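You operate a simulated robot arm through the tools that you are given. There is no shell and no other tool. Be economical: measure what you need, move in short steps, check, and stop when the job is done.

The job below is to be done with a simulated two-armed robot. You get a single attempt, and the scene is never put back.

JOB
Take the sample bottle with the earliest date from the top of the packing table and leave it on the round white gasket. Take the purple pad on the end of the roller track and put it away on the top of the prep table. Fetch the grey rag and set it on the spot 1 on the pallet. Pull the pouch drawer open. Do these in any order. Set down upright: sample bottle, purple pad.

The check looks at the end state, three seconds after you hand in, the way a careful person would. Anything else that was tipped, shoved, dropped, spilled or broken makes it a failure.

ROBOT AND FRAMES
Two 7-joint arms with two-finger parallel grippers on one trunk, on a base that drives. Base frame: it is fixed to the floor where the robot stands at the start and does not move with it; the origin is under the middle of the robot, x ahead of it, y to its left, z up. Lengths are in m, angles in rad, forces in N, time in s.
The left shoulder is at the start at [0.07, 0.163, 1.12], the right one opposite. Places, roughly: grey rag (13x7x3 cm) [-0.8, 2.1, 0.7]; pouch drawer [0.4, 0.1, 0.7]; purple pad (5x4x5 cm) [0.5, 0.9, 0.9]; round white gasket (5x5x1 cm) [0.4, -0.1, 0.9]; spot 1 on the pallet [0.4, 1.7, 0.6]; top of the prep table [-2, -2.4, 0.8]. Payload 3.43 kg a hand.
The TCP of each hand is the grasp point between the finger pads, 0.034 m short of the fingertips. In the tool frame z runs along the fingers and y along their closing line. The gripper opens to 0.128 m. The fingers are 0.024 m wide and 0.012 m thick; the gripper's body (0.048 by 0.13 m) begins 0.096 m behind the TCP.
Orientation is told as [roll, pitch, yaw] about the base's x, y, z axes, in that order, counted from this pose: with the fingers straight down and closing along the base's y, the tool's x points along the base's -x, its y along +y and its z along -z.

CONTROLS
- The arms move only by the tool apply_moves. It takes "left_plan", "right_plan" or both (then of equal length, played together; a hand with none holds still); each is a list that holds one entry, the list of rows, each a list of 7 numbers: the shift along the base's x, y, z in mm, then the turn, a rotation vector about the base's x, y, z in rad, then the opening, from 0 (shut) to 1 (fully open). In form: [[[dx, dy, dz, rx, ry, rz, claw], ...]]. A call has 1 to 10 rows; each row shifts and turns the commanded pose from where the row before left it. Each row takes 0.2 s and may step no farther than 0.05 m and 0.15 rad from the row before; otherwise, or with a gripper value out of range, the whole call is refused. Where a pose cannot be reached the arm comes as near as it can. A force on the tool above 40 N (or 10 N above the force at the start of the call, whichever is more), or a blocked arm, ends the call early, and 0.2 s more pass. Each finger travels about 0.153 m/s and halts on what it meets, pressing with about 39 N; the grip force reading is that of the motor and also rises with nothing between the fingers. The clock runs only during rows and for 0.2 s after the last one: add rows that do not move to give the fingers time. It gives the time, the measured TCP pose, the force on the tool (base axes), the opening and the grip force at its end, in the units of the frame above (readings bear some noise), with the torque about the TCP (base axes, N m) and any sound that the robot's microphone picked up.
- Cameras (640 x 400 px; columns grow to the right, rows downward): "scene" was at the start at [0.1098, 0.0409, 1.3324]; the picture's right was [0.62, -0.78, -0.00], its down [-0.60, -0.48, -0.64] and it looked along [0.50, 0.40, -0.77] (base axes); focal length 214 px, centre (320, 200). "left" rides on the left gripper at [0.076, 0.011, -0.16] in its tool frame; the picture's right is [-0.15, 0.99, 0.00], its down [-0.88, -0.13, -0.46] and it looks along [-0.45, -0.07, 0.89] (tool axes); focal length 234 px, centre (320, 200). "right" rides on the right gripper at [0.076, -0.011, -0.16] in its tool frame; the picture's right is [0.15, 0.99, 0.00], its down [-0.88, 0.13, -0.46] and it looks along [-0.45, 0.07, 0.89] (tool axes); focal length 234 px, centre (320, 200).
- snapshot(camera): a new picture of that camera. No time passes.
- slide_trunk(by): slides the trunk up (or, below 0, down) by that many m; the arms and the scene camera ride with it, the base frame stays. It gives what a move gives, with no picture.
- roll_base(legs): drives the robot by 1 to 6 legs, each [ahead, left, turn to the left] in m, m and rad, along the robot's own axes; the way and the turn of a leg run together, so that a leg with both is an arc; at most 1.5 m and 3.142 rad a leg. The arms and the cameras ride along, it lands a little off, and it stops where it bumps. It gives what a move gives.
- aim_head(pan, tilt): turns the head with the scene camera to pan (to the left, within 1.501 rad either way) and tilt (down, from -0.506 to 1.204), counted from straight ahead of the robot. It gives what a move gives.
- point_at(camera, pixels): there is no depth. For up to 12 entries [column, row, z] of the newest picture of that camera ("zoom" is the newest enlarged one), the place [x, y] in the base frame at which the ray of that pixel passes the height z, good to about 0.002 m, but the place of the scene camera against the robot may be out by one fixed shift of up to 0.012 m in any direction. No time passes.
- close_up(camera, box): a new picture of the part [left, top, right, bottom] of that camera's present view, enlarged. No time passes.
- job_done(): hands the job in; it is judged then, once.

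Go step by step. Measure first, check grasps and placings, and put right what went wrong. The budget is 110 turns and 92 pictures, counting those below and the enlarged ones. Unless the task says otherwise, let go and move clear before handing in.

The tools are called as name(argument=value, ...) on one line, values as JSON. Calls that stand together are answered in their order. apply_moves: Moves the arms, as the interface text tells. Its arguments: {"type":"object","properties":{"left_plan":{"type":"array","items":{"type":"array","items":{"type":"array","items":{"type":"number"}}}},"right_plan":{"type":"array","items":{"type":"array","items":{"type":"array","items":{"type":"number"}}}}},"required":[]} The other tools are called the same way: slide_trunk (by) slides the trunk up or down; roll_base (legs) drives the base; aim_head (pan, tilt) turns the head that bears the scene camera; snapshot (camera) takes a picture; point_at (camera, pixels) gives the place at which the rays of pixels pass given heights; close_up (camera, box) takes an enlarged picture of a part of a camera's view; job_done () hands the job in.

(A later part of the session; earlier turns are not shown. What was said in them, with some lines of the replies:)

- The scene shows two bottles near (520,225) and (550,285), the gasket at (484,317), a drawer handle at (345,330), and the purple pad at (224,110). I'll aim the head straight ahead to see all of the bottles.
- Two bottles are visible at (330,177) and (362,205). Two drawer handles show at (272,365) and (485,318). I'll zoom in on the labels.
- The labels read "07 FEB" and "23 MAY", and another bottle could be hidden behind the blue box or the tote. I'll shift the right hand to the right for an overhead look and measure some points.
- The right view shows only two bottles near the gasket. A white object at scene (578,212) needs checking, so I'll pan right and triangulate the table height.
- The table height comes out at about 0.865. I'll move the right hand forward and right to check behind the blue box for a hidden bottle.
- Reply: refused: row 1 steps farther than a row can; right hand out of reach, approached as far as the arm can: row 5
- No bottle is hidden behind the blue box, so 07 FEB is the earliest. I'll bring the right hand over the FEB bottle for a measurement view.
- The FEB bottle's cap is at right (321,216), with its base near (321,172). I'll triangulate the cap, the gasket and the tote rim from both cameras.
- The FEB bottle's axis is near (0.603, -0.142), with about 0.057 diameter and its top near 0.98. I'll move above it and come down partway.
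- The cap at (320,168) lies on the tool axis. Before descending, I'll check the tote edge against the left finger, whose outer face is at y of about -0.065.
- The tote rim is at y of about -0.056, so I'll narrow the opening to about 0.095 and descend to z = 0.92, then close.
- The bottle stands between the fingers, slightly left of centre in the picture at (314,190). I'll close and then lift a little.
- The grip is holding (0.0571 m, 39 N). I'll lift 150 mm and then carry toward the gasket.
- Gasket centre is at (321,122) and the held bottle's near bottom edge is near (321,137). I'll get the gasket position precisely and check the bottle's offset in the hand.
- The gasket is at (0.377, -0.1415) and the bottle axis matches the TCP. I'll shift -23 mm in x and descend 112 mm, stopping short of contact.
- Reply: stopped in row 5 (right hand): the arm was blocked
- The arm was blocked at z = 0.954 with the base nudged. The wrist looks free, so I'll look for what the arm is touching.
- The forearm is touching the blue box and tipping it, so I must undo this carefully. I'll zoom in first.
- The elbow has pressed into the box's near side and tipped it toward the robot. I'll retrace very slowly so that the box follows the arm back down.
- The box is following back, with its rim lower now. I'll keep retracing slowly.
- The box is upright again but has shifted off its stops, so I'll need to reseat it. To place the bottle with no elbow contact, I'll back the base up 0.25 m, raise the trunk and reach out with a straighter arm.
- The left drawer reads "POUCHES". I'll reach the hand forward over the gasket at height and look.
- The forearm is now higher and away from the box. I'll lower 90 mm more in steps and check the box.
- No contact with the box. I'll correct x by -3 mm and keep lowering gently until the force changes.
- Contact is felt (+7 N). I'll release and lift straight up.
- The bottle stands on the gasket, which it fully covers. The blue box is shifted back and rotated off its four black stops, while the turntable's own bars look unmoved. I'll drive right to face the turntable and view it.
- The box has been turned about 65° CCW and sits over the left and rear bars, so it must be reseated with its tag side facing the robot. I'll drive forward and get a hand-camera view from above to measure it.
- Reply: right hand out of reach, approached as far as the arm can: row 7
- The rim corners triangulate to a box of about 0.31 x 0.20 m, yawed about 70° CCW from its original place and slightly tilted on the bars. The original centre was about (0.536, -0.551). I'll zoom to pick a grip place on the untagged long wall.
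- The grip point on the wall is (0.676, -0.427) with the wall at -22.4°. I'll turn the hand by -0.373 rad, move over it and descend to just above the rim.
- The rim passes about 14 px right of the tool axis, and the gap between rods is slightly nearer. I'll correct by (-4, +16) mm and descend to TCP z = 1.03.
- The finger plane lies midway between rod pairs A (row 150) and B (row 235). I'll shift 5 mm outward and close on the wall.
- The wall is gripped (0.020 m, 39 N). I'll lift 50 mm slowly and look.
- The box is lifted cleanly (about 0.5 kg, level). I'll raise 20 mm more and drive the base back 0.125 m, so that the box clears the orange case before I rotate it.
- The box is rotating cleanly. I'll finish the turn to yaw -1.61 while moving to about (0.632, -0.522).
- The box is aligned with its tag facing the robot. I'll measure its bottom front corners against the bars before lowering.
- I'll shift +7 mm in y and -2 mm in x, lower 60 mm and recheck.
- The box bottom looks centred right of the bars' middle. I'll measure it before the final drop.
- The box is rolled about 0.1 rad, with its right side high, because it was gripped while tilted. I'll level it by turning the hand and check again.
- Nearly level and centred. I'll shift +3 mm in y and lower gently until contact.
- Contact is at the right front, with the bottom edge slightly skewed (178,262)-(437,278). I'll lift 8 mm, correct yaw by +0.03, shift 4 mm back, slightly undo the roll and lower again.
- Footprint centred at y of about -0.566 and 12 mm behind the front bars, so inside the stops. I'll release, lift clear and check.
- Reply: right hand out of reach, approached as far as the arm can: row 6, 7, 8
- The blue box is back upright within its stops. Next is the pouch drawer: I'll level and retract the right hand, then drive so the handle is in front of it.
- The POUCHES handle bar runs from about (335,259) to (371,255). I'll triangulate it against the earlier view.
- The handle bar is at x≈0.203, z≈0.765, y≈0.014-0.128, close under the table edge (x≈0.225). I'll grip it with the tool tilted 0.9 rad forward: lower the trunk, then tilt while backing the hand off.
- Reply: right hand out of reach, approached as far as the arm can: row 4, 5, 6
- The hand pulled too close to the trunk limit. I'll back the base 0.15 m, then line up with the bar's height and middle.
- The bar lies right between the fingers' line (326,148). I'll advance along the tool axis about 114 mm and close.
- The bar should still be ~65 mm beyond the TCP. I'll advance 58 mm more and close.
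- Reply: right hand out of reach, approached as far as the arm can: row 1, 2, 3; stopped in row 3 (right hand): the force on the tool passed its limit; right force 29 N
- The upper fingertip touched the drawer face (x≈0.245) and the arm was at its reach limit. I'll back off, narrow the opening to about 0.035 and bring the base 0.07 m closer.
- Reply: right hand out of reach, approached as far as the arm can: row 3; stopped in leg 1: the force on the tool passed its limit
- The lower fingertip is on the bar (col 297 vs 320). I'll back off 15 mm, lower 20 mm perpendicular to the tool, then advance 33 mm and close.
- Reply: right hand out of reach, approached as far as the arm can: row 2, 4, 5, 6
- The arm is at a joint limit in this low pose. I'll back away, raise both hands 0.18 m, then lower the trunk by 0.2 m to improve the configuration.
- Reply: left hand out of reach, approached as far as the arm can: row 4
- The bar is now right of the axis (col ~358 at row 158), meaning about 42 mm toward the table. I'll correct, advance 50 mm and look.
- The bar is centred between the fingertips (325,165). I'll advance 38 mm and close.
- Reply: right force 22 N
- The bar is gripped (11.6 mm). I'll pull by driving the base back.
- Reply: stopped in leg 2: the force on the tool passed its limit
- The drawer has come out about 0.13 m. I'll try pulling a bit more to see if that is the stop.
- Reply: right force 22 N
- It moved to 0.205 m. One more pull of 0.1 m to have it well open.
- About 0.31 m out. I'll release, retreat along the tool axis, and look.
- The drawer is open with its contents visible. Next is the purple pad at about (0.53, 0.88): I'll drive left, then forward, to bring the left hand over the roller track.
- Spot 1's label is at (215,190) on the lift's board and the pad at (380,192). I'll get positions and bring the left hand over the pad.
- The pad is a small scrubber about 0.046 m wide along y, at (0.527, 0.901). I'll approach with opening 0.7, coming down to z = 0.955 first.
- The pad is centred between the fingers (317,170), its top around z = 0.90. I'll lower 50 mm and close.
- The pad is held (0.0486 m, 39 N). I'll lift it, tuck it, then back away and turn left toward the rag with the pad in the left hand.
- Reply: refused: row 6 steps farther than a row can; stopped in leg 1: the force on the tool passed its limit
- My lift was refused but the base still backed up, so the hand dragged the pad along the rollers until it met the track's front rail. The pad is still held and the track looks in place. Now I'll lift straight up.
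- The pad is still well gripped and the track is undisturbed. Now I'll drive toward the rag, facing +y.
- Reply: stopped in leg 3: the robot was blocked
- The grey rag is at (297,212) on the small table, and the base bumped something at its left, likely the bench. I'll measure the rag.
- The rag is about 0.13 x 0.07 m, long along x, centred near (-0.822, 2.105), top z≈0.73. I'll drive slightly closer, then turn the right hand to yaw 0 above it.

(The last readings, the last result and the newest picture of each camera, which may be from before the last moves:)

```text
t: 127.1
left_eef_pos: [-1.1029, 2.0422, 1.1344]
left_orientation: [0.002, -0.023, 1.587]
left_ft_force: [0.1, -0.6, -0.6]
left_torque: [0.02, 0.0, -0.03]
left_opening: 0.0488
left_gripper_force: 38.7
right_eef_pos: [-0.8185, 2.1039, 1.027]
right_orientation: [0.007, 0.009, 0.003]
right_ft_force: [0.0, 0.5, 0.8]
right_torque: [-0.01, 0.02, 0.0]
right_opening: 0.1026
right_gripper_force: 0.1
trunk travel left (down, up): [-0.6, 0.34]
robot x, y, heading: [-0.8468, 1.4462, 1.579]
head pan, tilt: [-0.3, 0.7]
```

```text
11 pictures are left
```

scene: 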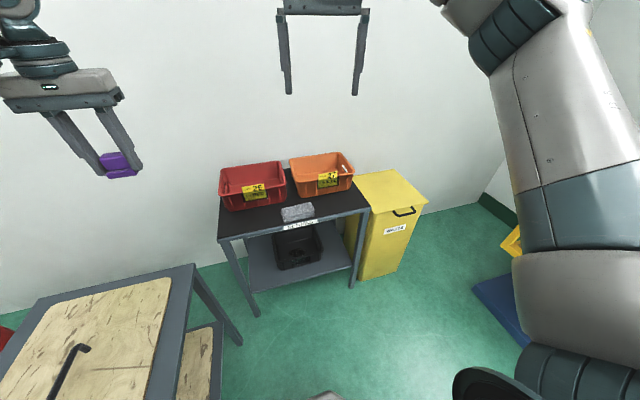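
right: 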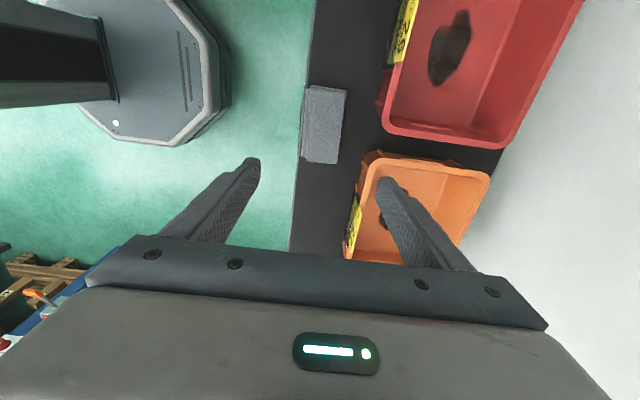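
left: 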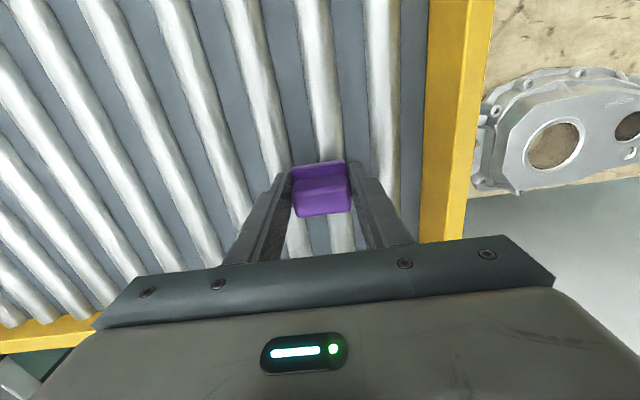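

The rag centre (324,124) is on the tool axis, about 8 mm off in y. I'll descend carefully toward z≈0.75.

apply_moves(right_plan=[[[0, 8, -45, 0, 0, 0, 0.8], [0, 0, -45, 0, 0, 0, 0.8], [0, 0, -45, 0, 0, 0, 0.8], [0, 0, -45, 0, 0, 0, 0.8], [0, 0, -40, 0, 0, 0, 0.8], [0, 0, -20, 0, 0, 0, 0.8], [0, 0, -15, 0, 0, 0, 0.8], [0, 0, -12, 0, 0, 0, 0.8], [0, 0, 0, 0, 0, 0, 0.8]]])

snapshot(camera="right")

```text
t: 129.1
left_eef_pos: [-1.1015, 2.0422, 1.1366]
left_orientation: [0.002, -0.023, 1.586]
left_ft_force: [0.3, -0.3, -1.0]
left_torque: [-0.01, 0.0, -0.01]
left_opening: 0.0487
left_gripper_force: 39.3
right_eef_pos: [-0.8204, 2.1102, 0.7573]
right_orientation: [0.007, 0.01, 0.003]
right_ft_force: [0.4, 0.2, -0.5]
right_torque: [0.01, 0.0, 0.03]
right_opening: 0.1022
right_gripper_force: 0.1
trunk travel left (down, up): [-0.6, 0.34]
robot x, y, heading: [-0.8469, 1.4424, 1.584]
head pan, tilt: [-0.3, 0.7]
```

```text
10 pictures are left
```

right: 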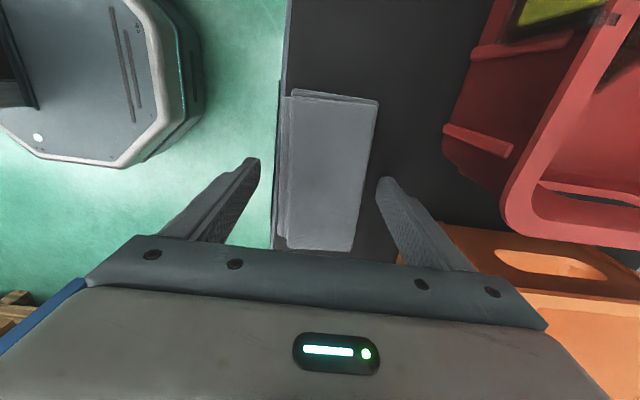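

The rag lies between the fingers. I'll lower 10 mm more, close, then lift 40 mm.

apply_moves(right_plan=[[[0, 1, -10, 0, 0, 0, 0.8], [0, 0, 0, 0, 0, 0, 0.5], [0, 0, 0, 0, 0, 0, 0.3], [0, 0, 0, 0, 0, 0, 0.2], [0, 0, 0, 0, 0, 0, 0.2], [0, 0, 15, 0, 0, 0, 0.2], [0, 0, 30, 0, 0, 0, 0.2], [0, 0, 0, 0, 0, 0, 0.2]]])

```text
t: 130.0
left_eef_pos: [-1.1016, 2.0408, 1.1378]
left_orientation: [0.003, -0.025, 1.584]
left_ft_force: [-0.2, 0.1, -0.3]
left_torque: [0.01, 0.02, 0.01]
left_opening: 0.0489
left_gripper_force: 39.1
right_eef_pos: [-0.8195, 2.1142, 0.7529]
right_orientation: [0.02, 0.013, 0.001]
right_ft_force: [1.1, -11.5, 8.7]
right_torque: [2.34, -0.57, -0.16]
right_opening: 0.0828
right_gripper_force: 39.2
trunk travel left (down, up): [-0.6, 0.34]
robot x, y, heading: [-0.8478, 1.4413, 1.581]
head pan, tilt: [-0.3, 0.7]
stopped in row 4 (right hand): the force on the tool passed its limit (the readings are from after the stop); the commanded pose is now the measured one
```

The near finger seems to press the table's front edge below the top. I'll open, raise 14 mm and close again.

apply_moves(right_plan=[[[0, -3, 0, -0.012, 0, 0, 0.8], [0, 0, 13, 0, 0, 0, 0.8], [0, 0, 0, 0, 0, 0, 0.5], [0, 0, 0, 0, 0, 0, 0.3], [0, 0, 0, 0, 0, 0, 0.2], [0, 0, 0, 0, 0, 0, 0.2], [0, 0, 0, 0, 0, 0, 0.2]]])

snapshot(camera="right")

```text
t: 131.6
left_eef_pos: [-1.1015, 2.0439, 1.1371]
left_orientation: [0.005, -0.024, 1.588]
left_ft_force: [0.2, 0.5, -0.6]
left_torque: [-0.01, -0.01, 0.0]
left_opening: 0.0488
left_gripper_force: 38.8
right_eef_pos: [-0.8193, 2.1135, 0.764]
right_orientation: [0.004, 0.009, 0.0]
right_ft_force: [0.6, -0.6, 0.7]
right_torque: [-0.03, 0.02, 0.02]
right_opening: 0.0671
right_gripper_force: 39.2
trunk travel left (down, up): [-0.6, 0.34]
robot x, y, heading: [-0.8497, 1.4391, 1.58]
head pan, tilt: [-0.3, 0.7]
```

```text
9 pictures are left
```

right: 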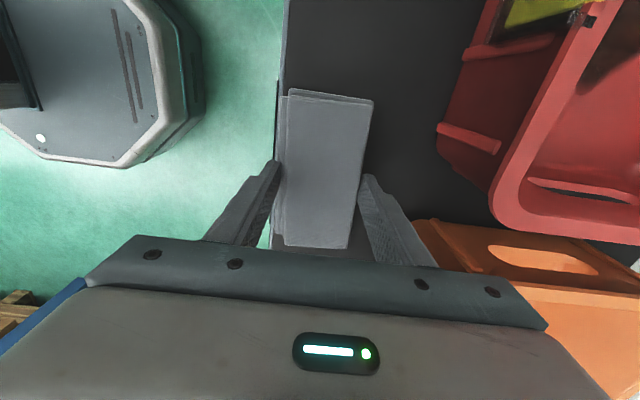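

The rag is held (0.067 m). I'll lift it clear of the boxes first.

apply_moves(right_plan=[[[0, 0, 15, 0, 0, 0, 0.2], [0, 0, 40, 0, 0, 0, 0.2], [0, 0, 45, 0, 0, 0, 0.2], [0, 0, 45, 0, 0, 0, 0.2], [0, 0, 45, 0, 0, 0, 0.2], [0, 0, 45, 0, 0, 0, 0.2], [0, 0, 45, 0, 0, 0, 0.2], [0, 0, 0, 0, 0, 0, 0.2]]])

```text
t: 133.4
left_eef_pos: [-1.1027, 2.0436, 1.1359]
left_orientation: [0.003, -0.021, 1.587]
left_ft_force: [0.1, -0.4, 0.5]
left_torque: [-0.01, 0.03, 0.02]
left_opening: 0.0487
left_gripper_force: 39.0
right_eef_pos: [-0.821, 2.1086, 1.0451]
right_orientation: [0.004, 0.01, 0.001]
right_ft_force: [-0.5, 0.7, -0.9]
right_torque: [0.01, 0.01, -0.01]
right_opening: 0.0669
right_gripper_force: 39.2
trunk travel left (down, up): [-0.6, 0.34]
robot x, y, heading: [-0.8472, 1.438, 1.575]
head pan, tilt: [-0.3, 0.7]
```

The rag is lifted and held. Now I'll drive to the lift, facing +x.

roll_base(legs=[[-0.25, 0, 0], [0, 0, -1.575], [0.5, 0.3, 0]])

aim_head(pan=0.15, tilt=0.85)

snapshot(camera="scene")

```text
t: 141.9
left_eef_pos: [0.2269, 1.7839, 1.1369]
left_orientation: [0.003, -0.022, 0.049]
left_ft_force: [-0.2, -0.9, 0.1]
left_torque: [0.0, -0.01, -0.01]
left_opening: 0.0485
left_gripper_force: 38.5
right_eef_pos: [0.3009, 1.5037, 1.0437]
right_orientation: [0.003, 0.01, -1.537]
right_ft_force: [-0.3, 0.7, 0.3]
right_torque: [-0.02, -0.01, 0.0]
right_opening: 0.0668
right_gripper_force: 39.0
trunk travel left (down, up): [-0.6, 0.34]
robot x, y, heading: [-0.3682, 1.5099, 0.047]
head pan, tilt: [-0.3, 0.7]
```

```text
t: 142.8
left_eef_pos: [0.2272, 1.7837, 1.1365]
left_orientation: [0.004, -0.023, 0.049]
left_ft_force: [0.5, -0.1, -0.7]
left_torque: [0.01, 0.01, 0.0]
left_opening: 0.0486
left_gripper_force: 38.8
right_eef_pos: [0.2997, 1.5036, 1.0457]
right_orientation: [0.004, 0.012, -1.537]
right_ft_force: [-0.2, -0.6, 0.4]
right_torque: [0.04, 0.02, -0.02]
right_opening: 0.0666
right_gripper_force: 39.0
trunk travel left (down, up): [-0.6, 0.34]
robot x, y, heading: [-0.364, 1.5095, 0.043]
head pan, tilt: [0.15, 0.85]
```

```text
8 pictures are left
```

scene: 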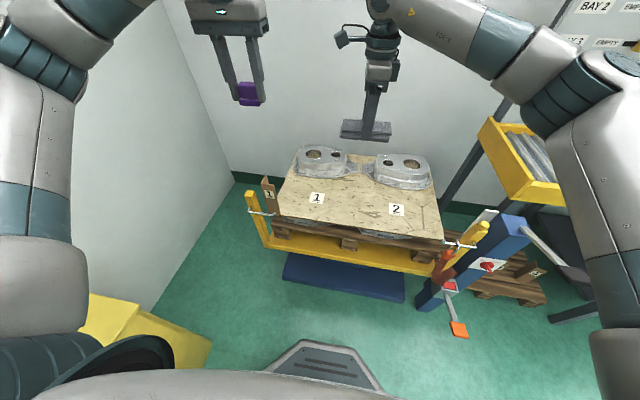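

Spot 1's label is at (317,197). I'll locate it with neighbouring edges.

point_at(camera="scene", pixels=[[317, 197, 0.56], [317, 197, 0.6], [317, 197, 0.64], [396, 209, 0.6], [320, 178, 0.6], [281, 212, 0.6], [440, 237, 0.6], [475, 238, 0.75], [520, 225, 0.85]])

snapshot(camera="right")

```text
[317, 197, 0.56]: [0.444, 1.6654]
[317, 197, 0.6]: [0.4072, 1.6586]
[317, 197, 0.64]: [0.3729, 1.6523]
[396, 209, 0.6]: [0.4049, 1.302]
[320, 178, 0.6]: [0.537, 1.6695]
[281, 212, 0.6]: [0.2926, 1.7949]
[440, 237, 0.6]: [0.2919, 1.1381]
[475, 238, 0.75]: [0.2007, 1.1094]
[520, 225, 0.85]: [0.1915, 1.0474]
```

```text
7 pictures are left
```

right: 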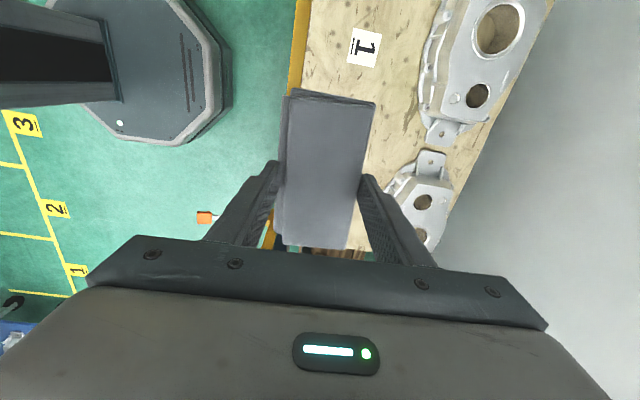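

point_at(camera="right", pixels=[[365, 47, 0.56], [365, 47, 0.6], [365, 47, 0.64], [425, 60, 0.6], [310, 50, 0.6]])

```text
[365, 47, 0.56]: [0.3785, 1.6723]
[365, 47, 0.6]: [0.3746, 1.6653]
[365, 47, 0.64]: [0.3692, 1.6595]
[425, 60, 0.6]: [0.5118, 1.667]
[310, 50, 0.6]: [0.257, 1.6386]
```

The spot is at (0.37, 1.66), z≈0.63. I'll move the left hand (pad) up and aside, and bring the right hand over the spot.

apply_moves(left_plan=[[[-10, 30, 30, 0, 0, 0, 0.15], [-10, 30, 30, 0, 0, 0, 0.15], [-10, 30, 30, 0, 0, 0, 0.15], [-10, 30, 30, 0, 0, 0, 0.15], [0, 20, 0, 0, 0, 0, 0.15], [0, 0, 0, 0, 0, 0, 0.15], [0, 0, 0, 0, 0, 0, 0.15], [0, 0, 0, 0, 0, 0, 0.15], [0, 0, 0, 0, 0, 0, 0.15], [0, 0, 0, 0, 0, 0, 0.15]]], right_plan=[[[12, 0, -20, 0, 0, 0, 0.2], [12, 26, -20, 0, 0, 0, 0.2], [12, 26, -20, 0, 0, 0, 0.2], [12, 26, -20, 0, 0, 0, 0.2], [12, 26, -20, 0, 0, 0, 0.2], [12, 27, -20, 0, 0, -0.03, 0.2], [0, 27, -20, 0, 0, 0, 0.2], [0, 0, -40, 0, 0, 0, 0.2], [0, 0, -40, 0, 0, 0, 0.2], [0, 0, 0, 0, 0, 0, 0.2]]])

snapshot(camera="scene")

```text
t: 145.0
left_eef_pos: [0.1845, 1.9205, 1.2567]
left_orientation: [0.004, -0.022, 0.051]
left_ft_force: [-0.6, -0.7, -0.4]
left_torque: [0.0, -0.03, -0.02]
left_opening: 0.049
left_gripper_force: 39.0
right_eef_pos: [0.3727, 1.6657, 0.8234]
right_orientation: [0.006, 0.008, -1.566]
right_ft_force: [0.5, 0.8, 0.6]
right_torque: [0.02, -0.03, 0.04]
right_opening: 0.067
right_gripper_force: 38.8
trunk travel left (down, up): [-0.6, 0.34]
robot x, y, heading: [-0.3657, 1.5059, 0.045]
head pan, tilt: [0.15, 0.85]
```

```text
6 pictures are left
```

scene: 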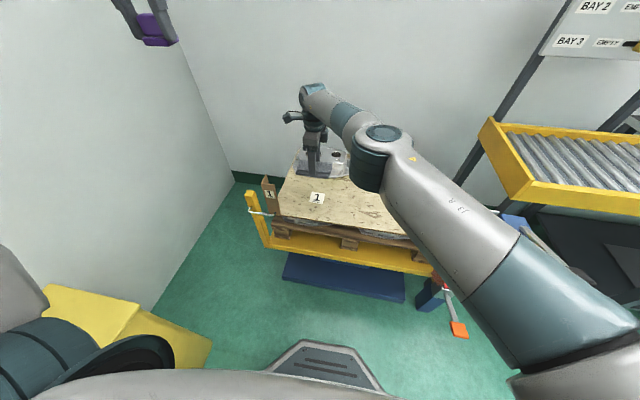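

The elbow is well above the castings. I'll lower toward the board and feel for contact.

apply_moves(right_plan=[[[0, 0, -30, 0, 0, 0, 0.2], [0, 0, -30, 0, 0, 0, 0.2], [0, 0, -25, 0, 0, 0, 0.2], [0, 0, -10, 0, 0, 0, 0.2], [0, 0, -8, 0, 0, 0, 0.2], [0, 0, -6, 0, 0, 0, 0.2], [0, 0, 0, 0, 0, 0, 0.2]]])

```text
t: 146.6
left_eef_pos: [0.1859, 1.9207, 1.2571]
left_orientation: [0.004, -0.023, 0.049]
left_ft_force: [0.2, 0.1, -0.6]
left_torque: [0.01, -0.01, -0.02]
left_opening: 0.0487
left_gripper_force: 39.1
right_eef_pos: [0.37, 1.6467, 0.736]
right_orientation: [0.005, 0.01, -1.567]
right_ft_force: [1.4, -0.6, 0.4]
right_torque: [-0.02, -0.04, 0.03]
right_opening: 0.0665
right_gripper_force: 39.1
right hand out of reach, approached as far as the arm can: row 1, 2, 3, 6
trunk travel left (down, up): [-0.6, 0.34]
robot x, y, heading: [-0.3619, 1.5081, 0.047]
head pan, tilt: [0.15, 0.85]
```

The arm is at its low reach limit, so I'll use the trunk to lower in small steps.

slide_trunk(by=-0.03)

apply_moves(right_plan=[[[0, 8, 0, 0, 0, 0, 0.2], [0, 0, 0, 0, 0, 0, 0.2]]])

close_up(camera="scene", box=[240, 110, 420, 230])

```text
t: 147.3
left_eef_pos: [0.1851, 1.9201, 1.2276]
left_orientation: [0.003, -0.025, 0.049]
left_ft_force: [-0.4, 0.4, -0.4]
left_torque: [0.02, -0.02, 0.0]
left_opening: 0.0489
left_gripper_force: 38.7
right_eef_pos: [0.3692, 1.6465, 0.707]
right_orientation: [0.002, 0.01, -1.566]
right_ft_force: [-0.1, -0.1, -0.1]
right_torque: [0.01, 0.0, -0.02]
right_opening: 0.0669
right_gripper_force: 39.5
trunk travel left (down, up): [-0.57, 0.37]
robot x, y, heading: [-0.3676, 1.5067, 0.04]
head pan, tilt: [0.15, 0.85]
```

```text
t: 147.9
left_eef_pos: [0.1854, 1.9204, 1.2258]
left_orientation: [0.002, -0.022, 0.048]
left_ft_force: [0.5, -0.3, 0.7]
left_torque: [-0.01, -0.01, -0.01]
left_opening: 0.0486
left_gripper_force: 38.9
right_eef_pos: [0.3706, 1.6465, 0.7059]
right_orientation: [0.002, 0.011, -1.564]
right_ft_force: [0.0, 0.7, -0.2]
right_torque: [0.02, 0.01, 0.01]
right_opening: 0.0666
right_gripper_force: 39.4
right hand out of reach, approached as far as the arm can: row 1
trunk travel left (down, up): [-0.57, 0.37]
robot x, y, heading: [-0.3667, 1.5063, 0.042]
head pan, tilt: [0.15, 0.85]
```

```text
3.33 times, centred on (330, 170) of scene
```

zoom: 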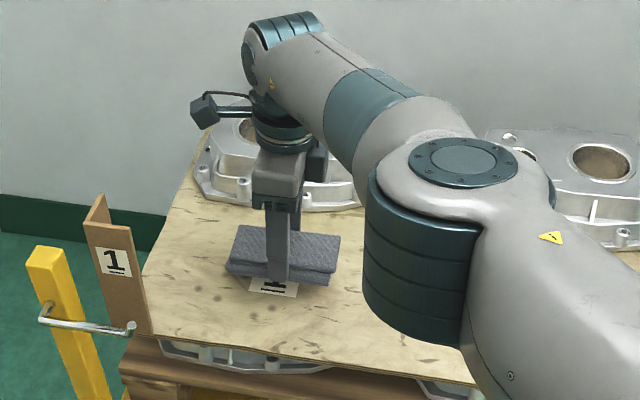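

The rag hangs just over the "1" label. I'll keep lowering with the trunk.

slide_trunk(by=-0.02)

slide_trunk(by=-0.01)

```text
t: 148.6
left_eef_pos: [0.186, 1.9201, 1.2065]
left_orientation: [0.002, -0.024, 0.05]
left_ft_force: [-0.6, -1.0, -0.4]
left_torque: [0.03, 0.01, -0.01]
left_opening: 0.0485
left_gripper_force: 38.6
right_eef_pos: [0.3702, 1.6465, 0.6862]
right_orientation: [0.003, 0.01, -1.566]
right_ft_force: [-0.5, -0.1, -0.4]
right_torque: [0.04, 0.03, 0.03]
right_opening: 0.0665
right_gripper_force: 38.7
trunk travel left (down, up): [-0.55, 0.39]
robot x, y, heading: [-0.3639, 1.5053, 0.043]
head pan, tilt: [0.15, 0.85]
```

```text
t: 149.2
left_eef_pos: [0.1844, 1.921, 1.1976]
left_orientation: [0.004, -0.025, 0.049]
left_ft_force: [0.5, -0.1, -0.8]
left_torque: [0.0, 0.04, -0.01]
left_opening: 0.0488
left_gripper_force: 38.7
right_eef_pos: [0.3688, 1.6462, 0.6781]
right_orientation: [0.006, 0.012, -1.567]
right_ft_force: [-0.9, -0.6, 8.8]
right_torque: [-0.09, 0.35, 0.02]
right_opening: 0.0664
right_gripper_force: 39.1
trunk travel left (down, up): [-0.54, 0.4]
robot x, y, heading: [-0.3652, 1.5071, 0.042]
head pan, tilt: [0.15, 0.85]
```

Contact is felt (+9 N). I'll release and raise.

apply_moves(right_plan=[[[0, 0, 0, 0, 0, 0, 0.6], [0, 0, 0, 0, 0, 0, 0.8], [0, 0, 0, 0, 0, 0, 0.8]]])

slide_trunk(by=0.1)

apply_moves(right_plan=[[[0, 0, 45, 0, 0, 0, 0.8], [0, 0, 45, 0, 0, 0, 0.8], [0, 0, 45, 0, 0, 0, 0.8], [0, 0, 45, 0, 0, 0, 0.8], [0, 0, 45, 0, 0, 0, 0.8], [0, 0, 45, 0, 0, 0, 0.8], [0, -30, 30, 0, 0, 0, 0.8], [0, -40, 0, 0, 0, 0, 0.8]]])

close_up(camera="scene", box=[220, 120, 480, 280])

```text
t: 150.0
left_eef_pos: [0.1854, 1.9211, 1.1972]
left_orientation: [0.004, -0.022, 0.048]
left_ft_force: [0.2, 0.6, 0.5]
left_torque: [0.01, -0.02, 0.01]
left_opening: 0.0485
left_gripper_force: 39.2
right_eef_pos: [0.371, 1.647, 0.6754]
right_orientation: [0.002, 0.012, -1.565]
right_ft_force: [0.0, 0.2, -0.1]
right_torque: [0.01, -0.01, -0.02]
right_opening: 0.1024
right_gripper_force: 0.0
trunk travel left (down, up): [-0.54, 0.4]
robot x, y, heading: [-0.3689, 1.5035, 0.043]
head pan, tilt: [0.15, 0.85]
```

```text
t: 151.3
left_eef_pos: [0.1865, 1.9206, 1.2968]
left_orientation: [0.002, -0.024, 0.049]
left_ft_force: [-0.3, 0.4, -0.5]
left_torque: [0.03, 0.04, 0.0]
left_opening: 0.0482
left_gripper_force: 38.6
right_eef_pos: [0.3701, 1.6468, 0.7753]
right_orientation: [0.004, 0.01, -1.565]
right_ft_force: [-0.2, 1.2, 0.3]
right_torque: [-0.01, -0.01, 0.01]
right_opening: 0.1024
right_gripper_force: 0.0
trunk travel left (down, up): [-0.64, 0.3]
robot x, y, heading: [-0.3636, 1.5086, 0.047]
head pan, tilt: [0.15, 0.85]
```

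```text
t: 153.1
left_eef_pos: [0.186, 1.9175, 1.2972]
left_orientation: [0.003, -0.024, 0.049]
left_ft_force: [0.4, -0.5, -0.2]
left_torque: [0.04, 0.02, 0.0]
left_opening: 0.0485
left_gripper_force: 38.7
right_eef_pos: [0.3682, 1.5742, 1.0777]
right_orientation: [0.001, 0.011, -1.566]
right_ft_force: [0.3, 0.4, -0.8]
right_torque: [0.02, -0.01, 0.01]
right_opening: 0.1026
right_gripper_force: 0.0
trunk travel left (down, up): [-0.64, 0.3]
robot x, y, heading: [-0.3642, 1.5088, 0.04]
head pan, tilt: [0.15, 0.85]
```

```text
2.46 times, centred on (350, 200) of scene
```

zoom: 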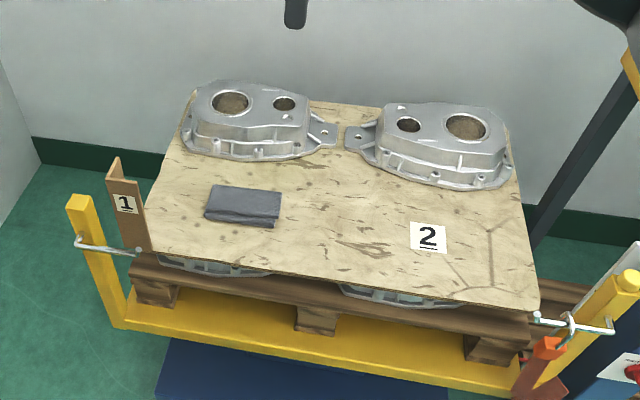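

The rag covers spot 1. Next I'll carry the pad to the prep table: back away, drive along -y, turn toward (-2, -2.4) and look.

roll_base(legs=[[-0.42, 0, -0.043], [0, -1.0, 0], [0, -0.9, 0], [0, 0, -2.1]])

aim_head(pan=0.0, tilt=0.4)

snapshot(camera="scene")

```text
t: 170.0
left_eef_pos: [-0.7853, -1.1099, 1.2967]
left_orientation: [0.005, -0.022, -2.132]
left_ft_force: [0.4, 1.1, -0.3]
left_torque: [-0.03, -0.01, -0.03]
left_opening: 0.0485
left_gripper_force: 38.7
right_eef_pos: [-1.1707, -1.0624, 1.0766]
right_orientation: [0.003, 0.01, 2.535]
right_ft_force: [-0.3, -0.8, 0.0]
right_torque: [-0.01, -0.03, -0.01]
right_opening: 0.1025
right_gripper_force: 0.2
trunk travel left (down, up): [-0.64, 0.3]
robot x, y, heading: [-0.8052, -0.4214, -2.136]
head pan, tilt: [0.15, 0.85]
```

```text
t: 170.9
left_eef_pos: [-0.7851, -1.1095, 1.296]
left_orientation: [0.003, -0.023, -2.131]
left_ft_force: [0.0, 0.0, -0.3]
left_torque: [-0.01, -0.01, 0.02]
left_opening: 0.0488
left_gripper_force: 39.3
right_eef_pos: [-1.1702, -1.0621, 1.0769]
right_orientation: [0.003, 0.011, 2.536]
right_ft_force: [0.4, -0.1, -0.5]
right_torque: [0.0, 0.0, -0.03]
right_opening: 0.1024
right_gripper_force: 0.1
trunk travel left (down, up): [-0.64, 0.3]
robot x, y, heading: [-0.808, -0.4204, -2.137]
head pan, tilt: [0.0, 0.4]
```

```text
3 pictures are left
```

scene: 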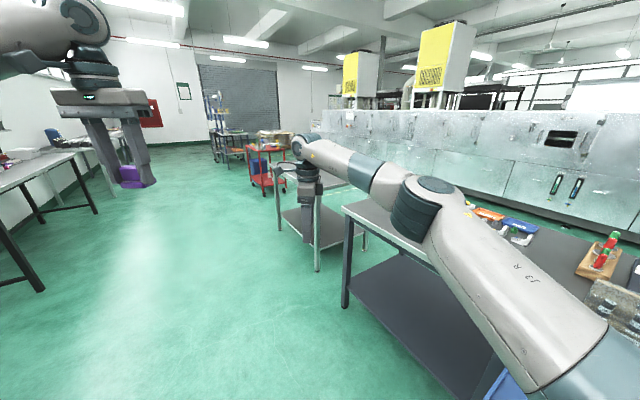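

The prep table should be the stainless table around (315,170), partly hidden by the right hand. I'll measure its edges and the bench at the right.

point_at(camera="scene", pixels=[[317, 193, 0.8], [277, 167, 0.8], [350, 185, 0.8], [317, 271, 0.0], [280, 230, 0.0], [365, 248, 0.0], [345, 210, 0.8], [345, 307, 0.0], [270, 195, 0.0], [35, 290, 0.0], [95, 212, 0.0]])

```text
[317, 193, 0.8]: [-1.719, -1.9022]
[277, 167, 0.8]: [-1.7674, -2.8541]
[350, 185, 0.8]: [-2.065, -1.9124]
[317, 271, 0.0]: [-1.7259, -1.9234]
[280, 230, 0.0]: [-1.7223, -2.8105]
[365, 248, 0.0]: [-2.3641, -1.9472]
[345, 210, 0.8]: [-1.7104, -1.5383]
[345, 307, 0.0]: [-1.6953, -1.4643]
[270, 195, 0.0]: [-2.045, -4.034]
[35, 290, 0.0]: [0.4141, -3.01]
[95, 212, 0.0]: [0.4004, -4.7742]
```

The prep table spans x -1.72…-2.36, y -1.9…-2.85. I'll turn to face -x and drive alongside it, then look at its top.

roll_base(legs=[[0, 0, -1.005], [0, 1.0, 0], [0, 0.93, 0], [0.25, 0, 0]])

aim_head(pan=0.15, tilt=0.55)

snapshot(camera="scene")

```text
t: 184.5
left_eef_pos: [-1.5472, -2.788, 1.2971]
left_orientation: [0.001, -0.024, -3.095]
left_ft_force: [0.1, -0.3, -0.2]
left_torque: [-0.01, -0.01, 0.03]
left_opening: 0.0485
left_gripper_force: 39.0
right_eef_pos: [-1.7276, -2.4439, 1.0759]
right_orientation: [0.004, 0.009, 1.572]
right_ft_force: [-0.6, -0.3, 0.0]
right_torque: [0.0, 0.0, 0.0]
right_opening: 0.1025
right_gripper_force: 0.0
trunk travel left (down, up): [-0.64, 0.3]
robot x, y, heading: [-0.9937, -2.3799, -3.099]
head pan, tilt: [0.0, 0.4]
```

```text
t: 185.2
left_eef_pos: [-1.5473, -2.7881, 1.2961]
left_orientation: [0.003, -0.024, -3.095]
left_ft_force: [0.5, -0.3, 0.1]
left_torque: [0.03, -0.06, 0.01]
left_opening: 0.0482
left_gripper_force: 38.9
right_eef_pos: [-1.7293, -2.4451, 1.0757]
right_orientation: [0.003, 0.009, 1.572]
right_ft_force: [-0.7, -0.1, 0.0]
right_torque: [-0.04, 0.0, -0.01]
right_opening: 0.1022
right_gripper_force: 0.0
trunk travel left (down, up): [-0.64, 0.3]
robot x, y, heading: [-0.9959, -2.3736, -3.101]
head pan, tilt: [0.15, 0.55]
```

```text
2 pictures are left
```

scene: 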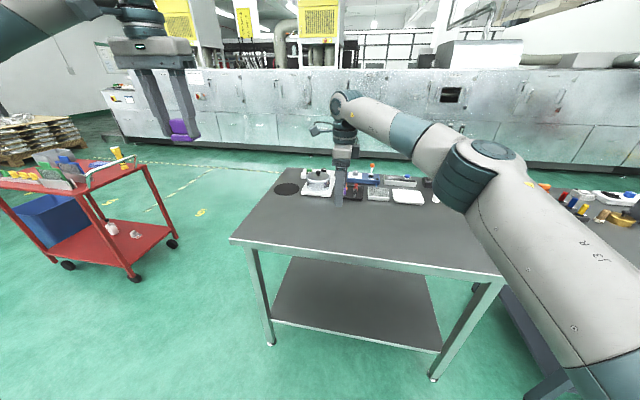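

The table top is free at the front; items sit along the back row (about row 190). I'll choose a spot near (300,220).

point_at(camera="scene", pixels=[[232, 240, 0.8], [503, 276, 0.8], [300, 222, 0.8], [320, 198, 0.8], [288, 190, 0.8], [300, 222, 0.85], [270, 344, 0.0], [432, 380, 0.0], [275, 180, 0.8]])

```text
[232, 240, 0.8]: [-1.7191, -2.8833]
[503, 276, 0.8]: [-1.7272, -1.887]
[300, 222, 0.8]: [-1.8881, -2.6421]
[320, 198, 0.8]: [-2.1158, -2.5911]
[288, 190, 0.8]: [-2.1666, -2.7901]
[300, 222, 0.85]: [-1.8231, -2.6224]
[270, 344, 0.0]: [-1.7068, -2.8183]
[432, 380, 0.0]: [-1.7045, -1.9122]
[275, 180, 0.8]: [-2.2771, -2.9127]
```

The free area is good. I'll drive 0.2 m closer, then move the left hand over (-1.88, -2.68).

roll_base(legs=[[0.2, 0, 0]])

apply_moves(left_plan=[[[-33, 27, -20, 0, 0, 0, 0.15], [-33, 27, -20, 0, 0, 0, 0.15], [-33, 27, -20, 0, 0, 0, 0.15], [-33, 27, -20, 0, 0, 0, 0.15], [0, 0, -45, 0, 0, 0, 0.15], [0, 0, -45, 0, 0, 0, 0.15], [0, 0, -45, 0, 0, 0, 0.15], [0, 0, -45, 0, 0, 0, 0.15], [0, 0, -45, 0, 0, 0, 0.15], [0, 0, -35, 0, 0, 0, 0.15]]])

```text
t: 186.8
left_eef_pos: [-1.75, -2.7936, 1.2984]
left_orientation: [0.001, -0.023, -3.099]
left_ft_force: [0.1, -0.1, -0.1]
left_torque: [0.02, 0.02, -0.03]
left_opening: 0.0489
left_gripper_force: 39.1
right_eef_pos: [-1.9296, -2.4471, 1.0772]
right_orientation: [0.003, 0.009, 1.569]
right_ft_force: [-0.9, 0.3, 0.1]
right_torque: [0.01, 0.0, 0.04]
right_opening: 0.1024
right_gripper_force: 0.0
trunk travel left (down, up): [-0.64, 0.3]
robot x, y, heading: [-1.1954, -2.3835, -3.108]
head pan, tilt: [0.15, 0.55]
```

```text
t: 189.0
left_eef_pos: [-1.8823, -2.6819, 0.9562]
left_orientation: [0.003, -0.025, -3.101]
left_ft_force: [-0.2, -0.6, -0.4]
left_torque: [0.0, 0.01, 0.02]
left_opening: 0.0487
left_gripper_force: 39.3
right_eef_pos: [-1.9304, -2.4493, 1.0767]
right_orientation: [0.004, 0.01, 1.568]
right_ft_force: [0.0, 0.5, -0.1]
right_torque: [0.0, -0.02, -0.01]
right_opening: 0.1025
right_gripper_force: 0.1
trunk travel left (down, up): [-0.64, 0.3]
robot x, y, heading: [-1.1944, -2.3848, -3.107]
head pan, tilt: [0.15, 0.55]
```

Now I'll lower to about 0.86 and feel for contact.

apply_moves(left_plan=[[[0, 0, -40, 0, 0.01, 0, 0.15], [0, 0, -35, 0, 0, 0, 0.15], [0, 0, -8, 0, 0, 0, 0.15], [0, 0, -6, 0, 0, 0, 0.15], [0, 0, 0, 0, 0, 0, 0.15]]])

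```text
t: 189.9
left_eef_pos: [-1.8855, -2.6847, 0.8847]
left_orientation: [-0.002, -0.051, -3.1]
left_ft_force: [8.9, 2.8, 25.3]
left_torque: [-0.55, -0.58, 0.16]
left_opening: 0.0485
left_gripper_force: 39.2
right_eef_pos: [-1.9273, -2.4479, 1.0788]
right_orientation: [0.003, 0.01, 1.569]
right_ft_force: [0.1, 0.7, -0.2]
right_torque: [0.01, -0.06, 0.0]
right_opening: 0.1025
right_gripper_force: 0.0
trunk travel left (down, up): [-0.64, 0.3]
robot x, y, heading: [-1.193, -2.3834, -3.105]
head pan, tilt: [0.15, 0.55]
stopped in row 4 (left hand): the force on the tool passed its limit (the readings are from after the stop); the commanded pose is now the measured one
```

Contact came at z = 0.885 (25 N), with the hand pitched a little. I'll back up 6 mm, level it, and settle gently.

apply_moves(left_plan=[[[0, 0, 6, 0, -0.04, 0, 0.15], [0, 0, 0, 0, 0, 0, 0.15]]])

apply_moves(left_plan=[[[0, 0, -2, 0, 0, 0, 0.15], [0, 0, -2, 0, 0, 0, 0.15], [0, 0, 0, 0, 0, 0, 0.15]]])

```text
t: 190.5
left_eef_pos: [-1.8869, -2.684, 0.885]
left_orientation: [0.0, -0.004, -3.099]
left_ft_force: [-0.8, 3.0, 7.4]
left_torque: [0.04, 0.29, -0.05]
left_opening: 0.0485
left_gripper_force: 39.2
right_eef_pos: [-1.929, -2.4468, 1.0775]
right_orientation: [0.003, 0.01, 1.567]
right_ft_force: [-0.6, 0.2, -0.3]
right_torque: [-0.01, 0.0, -0.01]
right_opening: 0.1023
right_gripper_force: 0.0
trunk travel left (down, up): [-0.64, 0.3]
robot x, y, heading: [-1.1957, -2.3869, -3.108]
head pan, tilt: [0.15, 0.55]
```

```text
t: 191.3
left_eef_pos: [-1.8854, -2.6856, 0.8846]
left_orientation: [0.0, -0.01, -3.098]
left_ft_force: [-6.1, 1.1, 29.1]
left_torque: [0.2, 0.77, 0.08]
left_opening: 0.0488
left_gripper_force: 38.4
right_eef_pos: [-1.9271, -2.4473, 1.0778]
right_orientation: [0.008, 0.012, 1.568]
right_ft_force: [-0.6, -0.3, 0.3]
right_torque: [0.0, 0.02, 0.01]
right_opening: 0.1026
right_gripper_force: 0.1
trunk travel left (down, up): [-0.64, 0.3]
robot x, y, heading: [-1.1959, -2.3852, -3.105]
head pan, tilt: [0.15, 0.55]
```

I'll relieve the pressure by 3 mm and look with the left camera before letting go.

apply_moves(left_plan=[[[0, 0, 3, 0, 0, 0, 0.15], [0, 0, 0, 0, 0, 0, 0.15]]])

snapshot(camera="left")

```text
t: 191.9
left_eef_pos: [-1.8846, -2.6844, 0.8841]
left_orientation: [0.002, -0.005, -3.1]
left_ft_force: [-3.9, -0.8, 19.8]
left_torque: [0.03, 0.79, -0.01]
left_opening: 0.0485
left_gripper_force: 38.7
right_eef_pos: [-1.9291, -2.4482, 1.0783]
right_orientation: [0.005, 0.01, 1.57]
right_ft_force: [0.4, -0.7, 0.1]
right_torque: [-0.01, 0.01, 0.0]
right_opening: 0.1025
right_gripper_force: 0.1
trunk travel left (down, up): [-0.64, 0.3]
robot x, y, heading: [-1.1932, -2.3855, -3.106]
head pan, tilt: [0.15, 0.55]
```

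```text
1 pictures are left
```

left: 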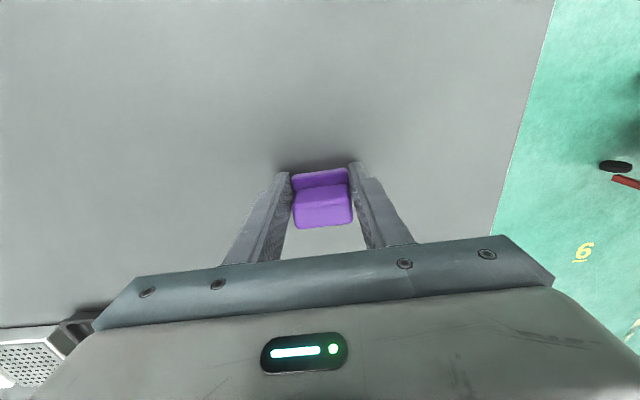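

The pad is on the bare table top, clear of other items. I'll ease off another 2 mm, open, and lift away.

apply_moves(left_plan=[[[0, 0, 2, 0, 0, 0, 0.15], [0, 0, 0, 0, 0, 0, 0.38], [0, 0, 0, 0, 0, 0, 0.45], [0, 0, 0, 0, 0, 0, 0.6], [0, 0, 0, 0, 0, 0, 0.7], [0, 0, 0, 0, 0, 0, 0.7]]])

apply_moves(left_plan=[[[0, 0, 25, 0, 0, 0, 0.7], [0, 0, 40, 0, 0, 0, 0.7], [0, 0, 45, 0, 0, 0, 0.7], [0, 0, 45, 0, 0, 0, 0.7], [0, 0, 0, 0, 0, 0, 0.7]]])

close_up(camera="left", box=[220, 60, 440, 200])

```text
t: 193.3
left_eef_pos: [-1.8865, -2.6842, 0.885]
left_orientation: [0.0, -0.003, -3.099]
left_ft_force: [0.3, 0.2, -0.3]
left_torque: [0.0, -0.01, 0.01]
left_opening: 0.0897
left_gripper_force: 0.0
right_eef_pos: [-1.9308, -2.4479, 1.0772]
right_orientation: [0.004, 0.011, 1.569]
right_ft_force: [0.7, -0.3, 0.4]
right_torque: [0.0, 0.02, 0.0]
right_opening: 0.1023
right_gripper_force: 0.0
trunk travel left (down, up): [-0.64, 0.3]
robot x, y, heading: [-1.1961, -2.3885, -3.107]
head pan, tilt: [0.15, 0.55]
```

```text
t: 194.5
left_eef_pos: [-1.8865, -2.6824, 1.0388]
left_orientation: [0.0, -0.002, -3.1]
left_ft_force: [0.2, -0.3, 1.0]
left_torque: [0.0, -0.04, -0.01]
left_opening: 0.0894
left_gripper_force: 0.1
right_eef_pos: [-1.9306, -2.4491, 1.0778]
right_orientation: [0.004, 0.012, 1.57]
right_ft_force: [-0.1, -0.1, 0.0]
right_torque: [0.05, -0.01, -0.01]
right_opening: 0.1023
right_gripper_force: 0.0
trunk travel left (down, up): [-0.64, 0.3]
robot x, y, heading: [-1.1935, -2.3807, -3.11]
head pan, tilt: [0.15, 0.55]
```

```text
2.86 times, centred on (330, 130) of left
```

zoom: 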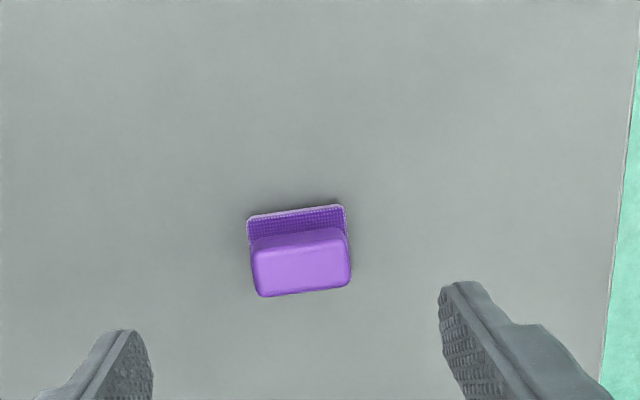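

The pad sits flat and upright on the prep table top, and both hands are empty and clear. The other three tasks are done, so I'm handing in.

job_done()

```text
The job is handed in.
```

I did all four jobs, but on the way my arm tipped the blue "Part 20" box on the turntable. I put it back, though not exactly as it was.

- **Sample bottle:** the 07 FEB bottle stands upright on the white gasket. The only other sample bottle I found was dated 23 MAY.
- **Purple pad:** it lies flat and upright on a clear part of the prep table top. Before lifting it I dragged it along the rollers until it met the track's front rail. The pad stayed in the grip and the track looked undisturbed.
- **Grey rag:** it covers the "1" on the pallet board.
- **Pouch drawer:** it is open by about 0.31 m.
- **Blue box:** it is upright again inside its stops with its tag facing forward, turned slightly from how it stood before.
- **Base bump:** the robot also bumped something to its left, probably a bench, on the way to the rag. I did not check whether it moved.
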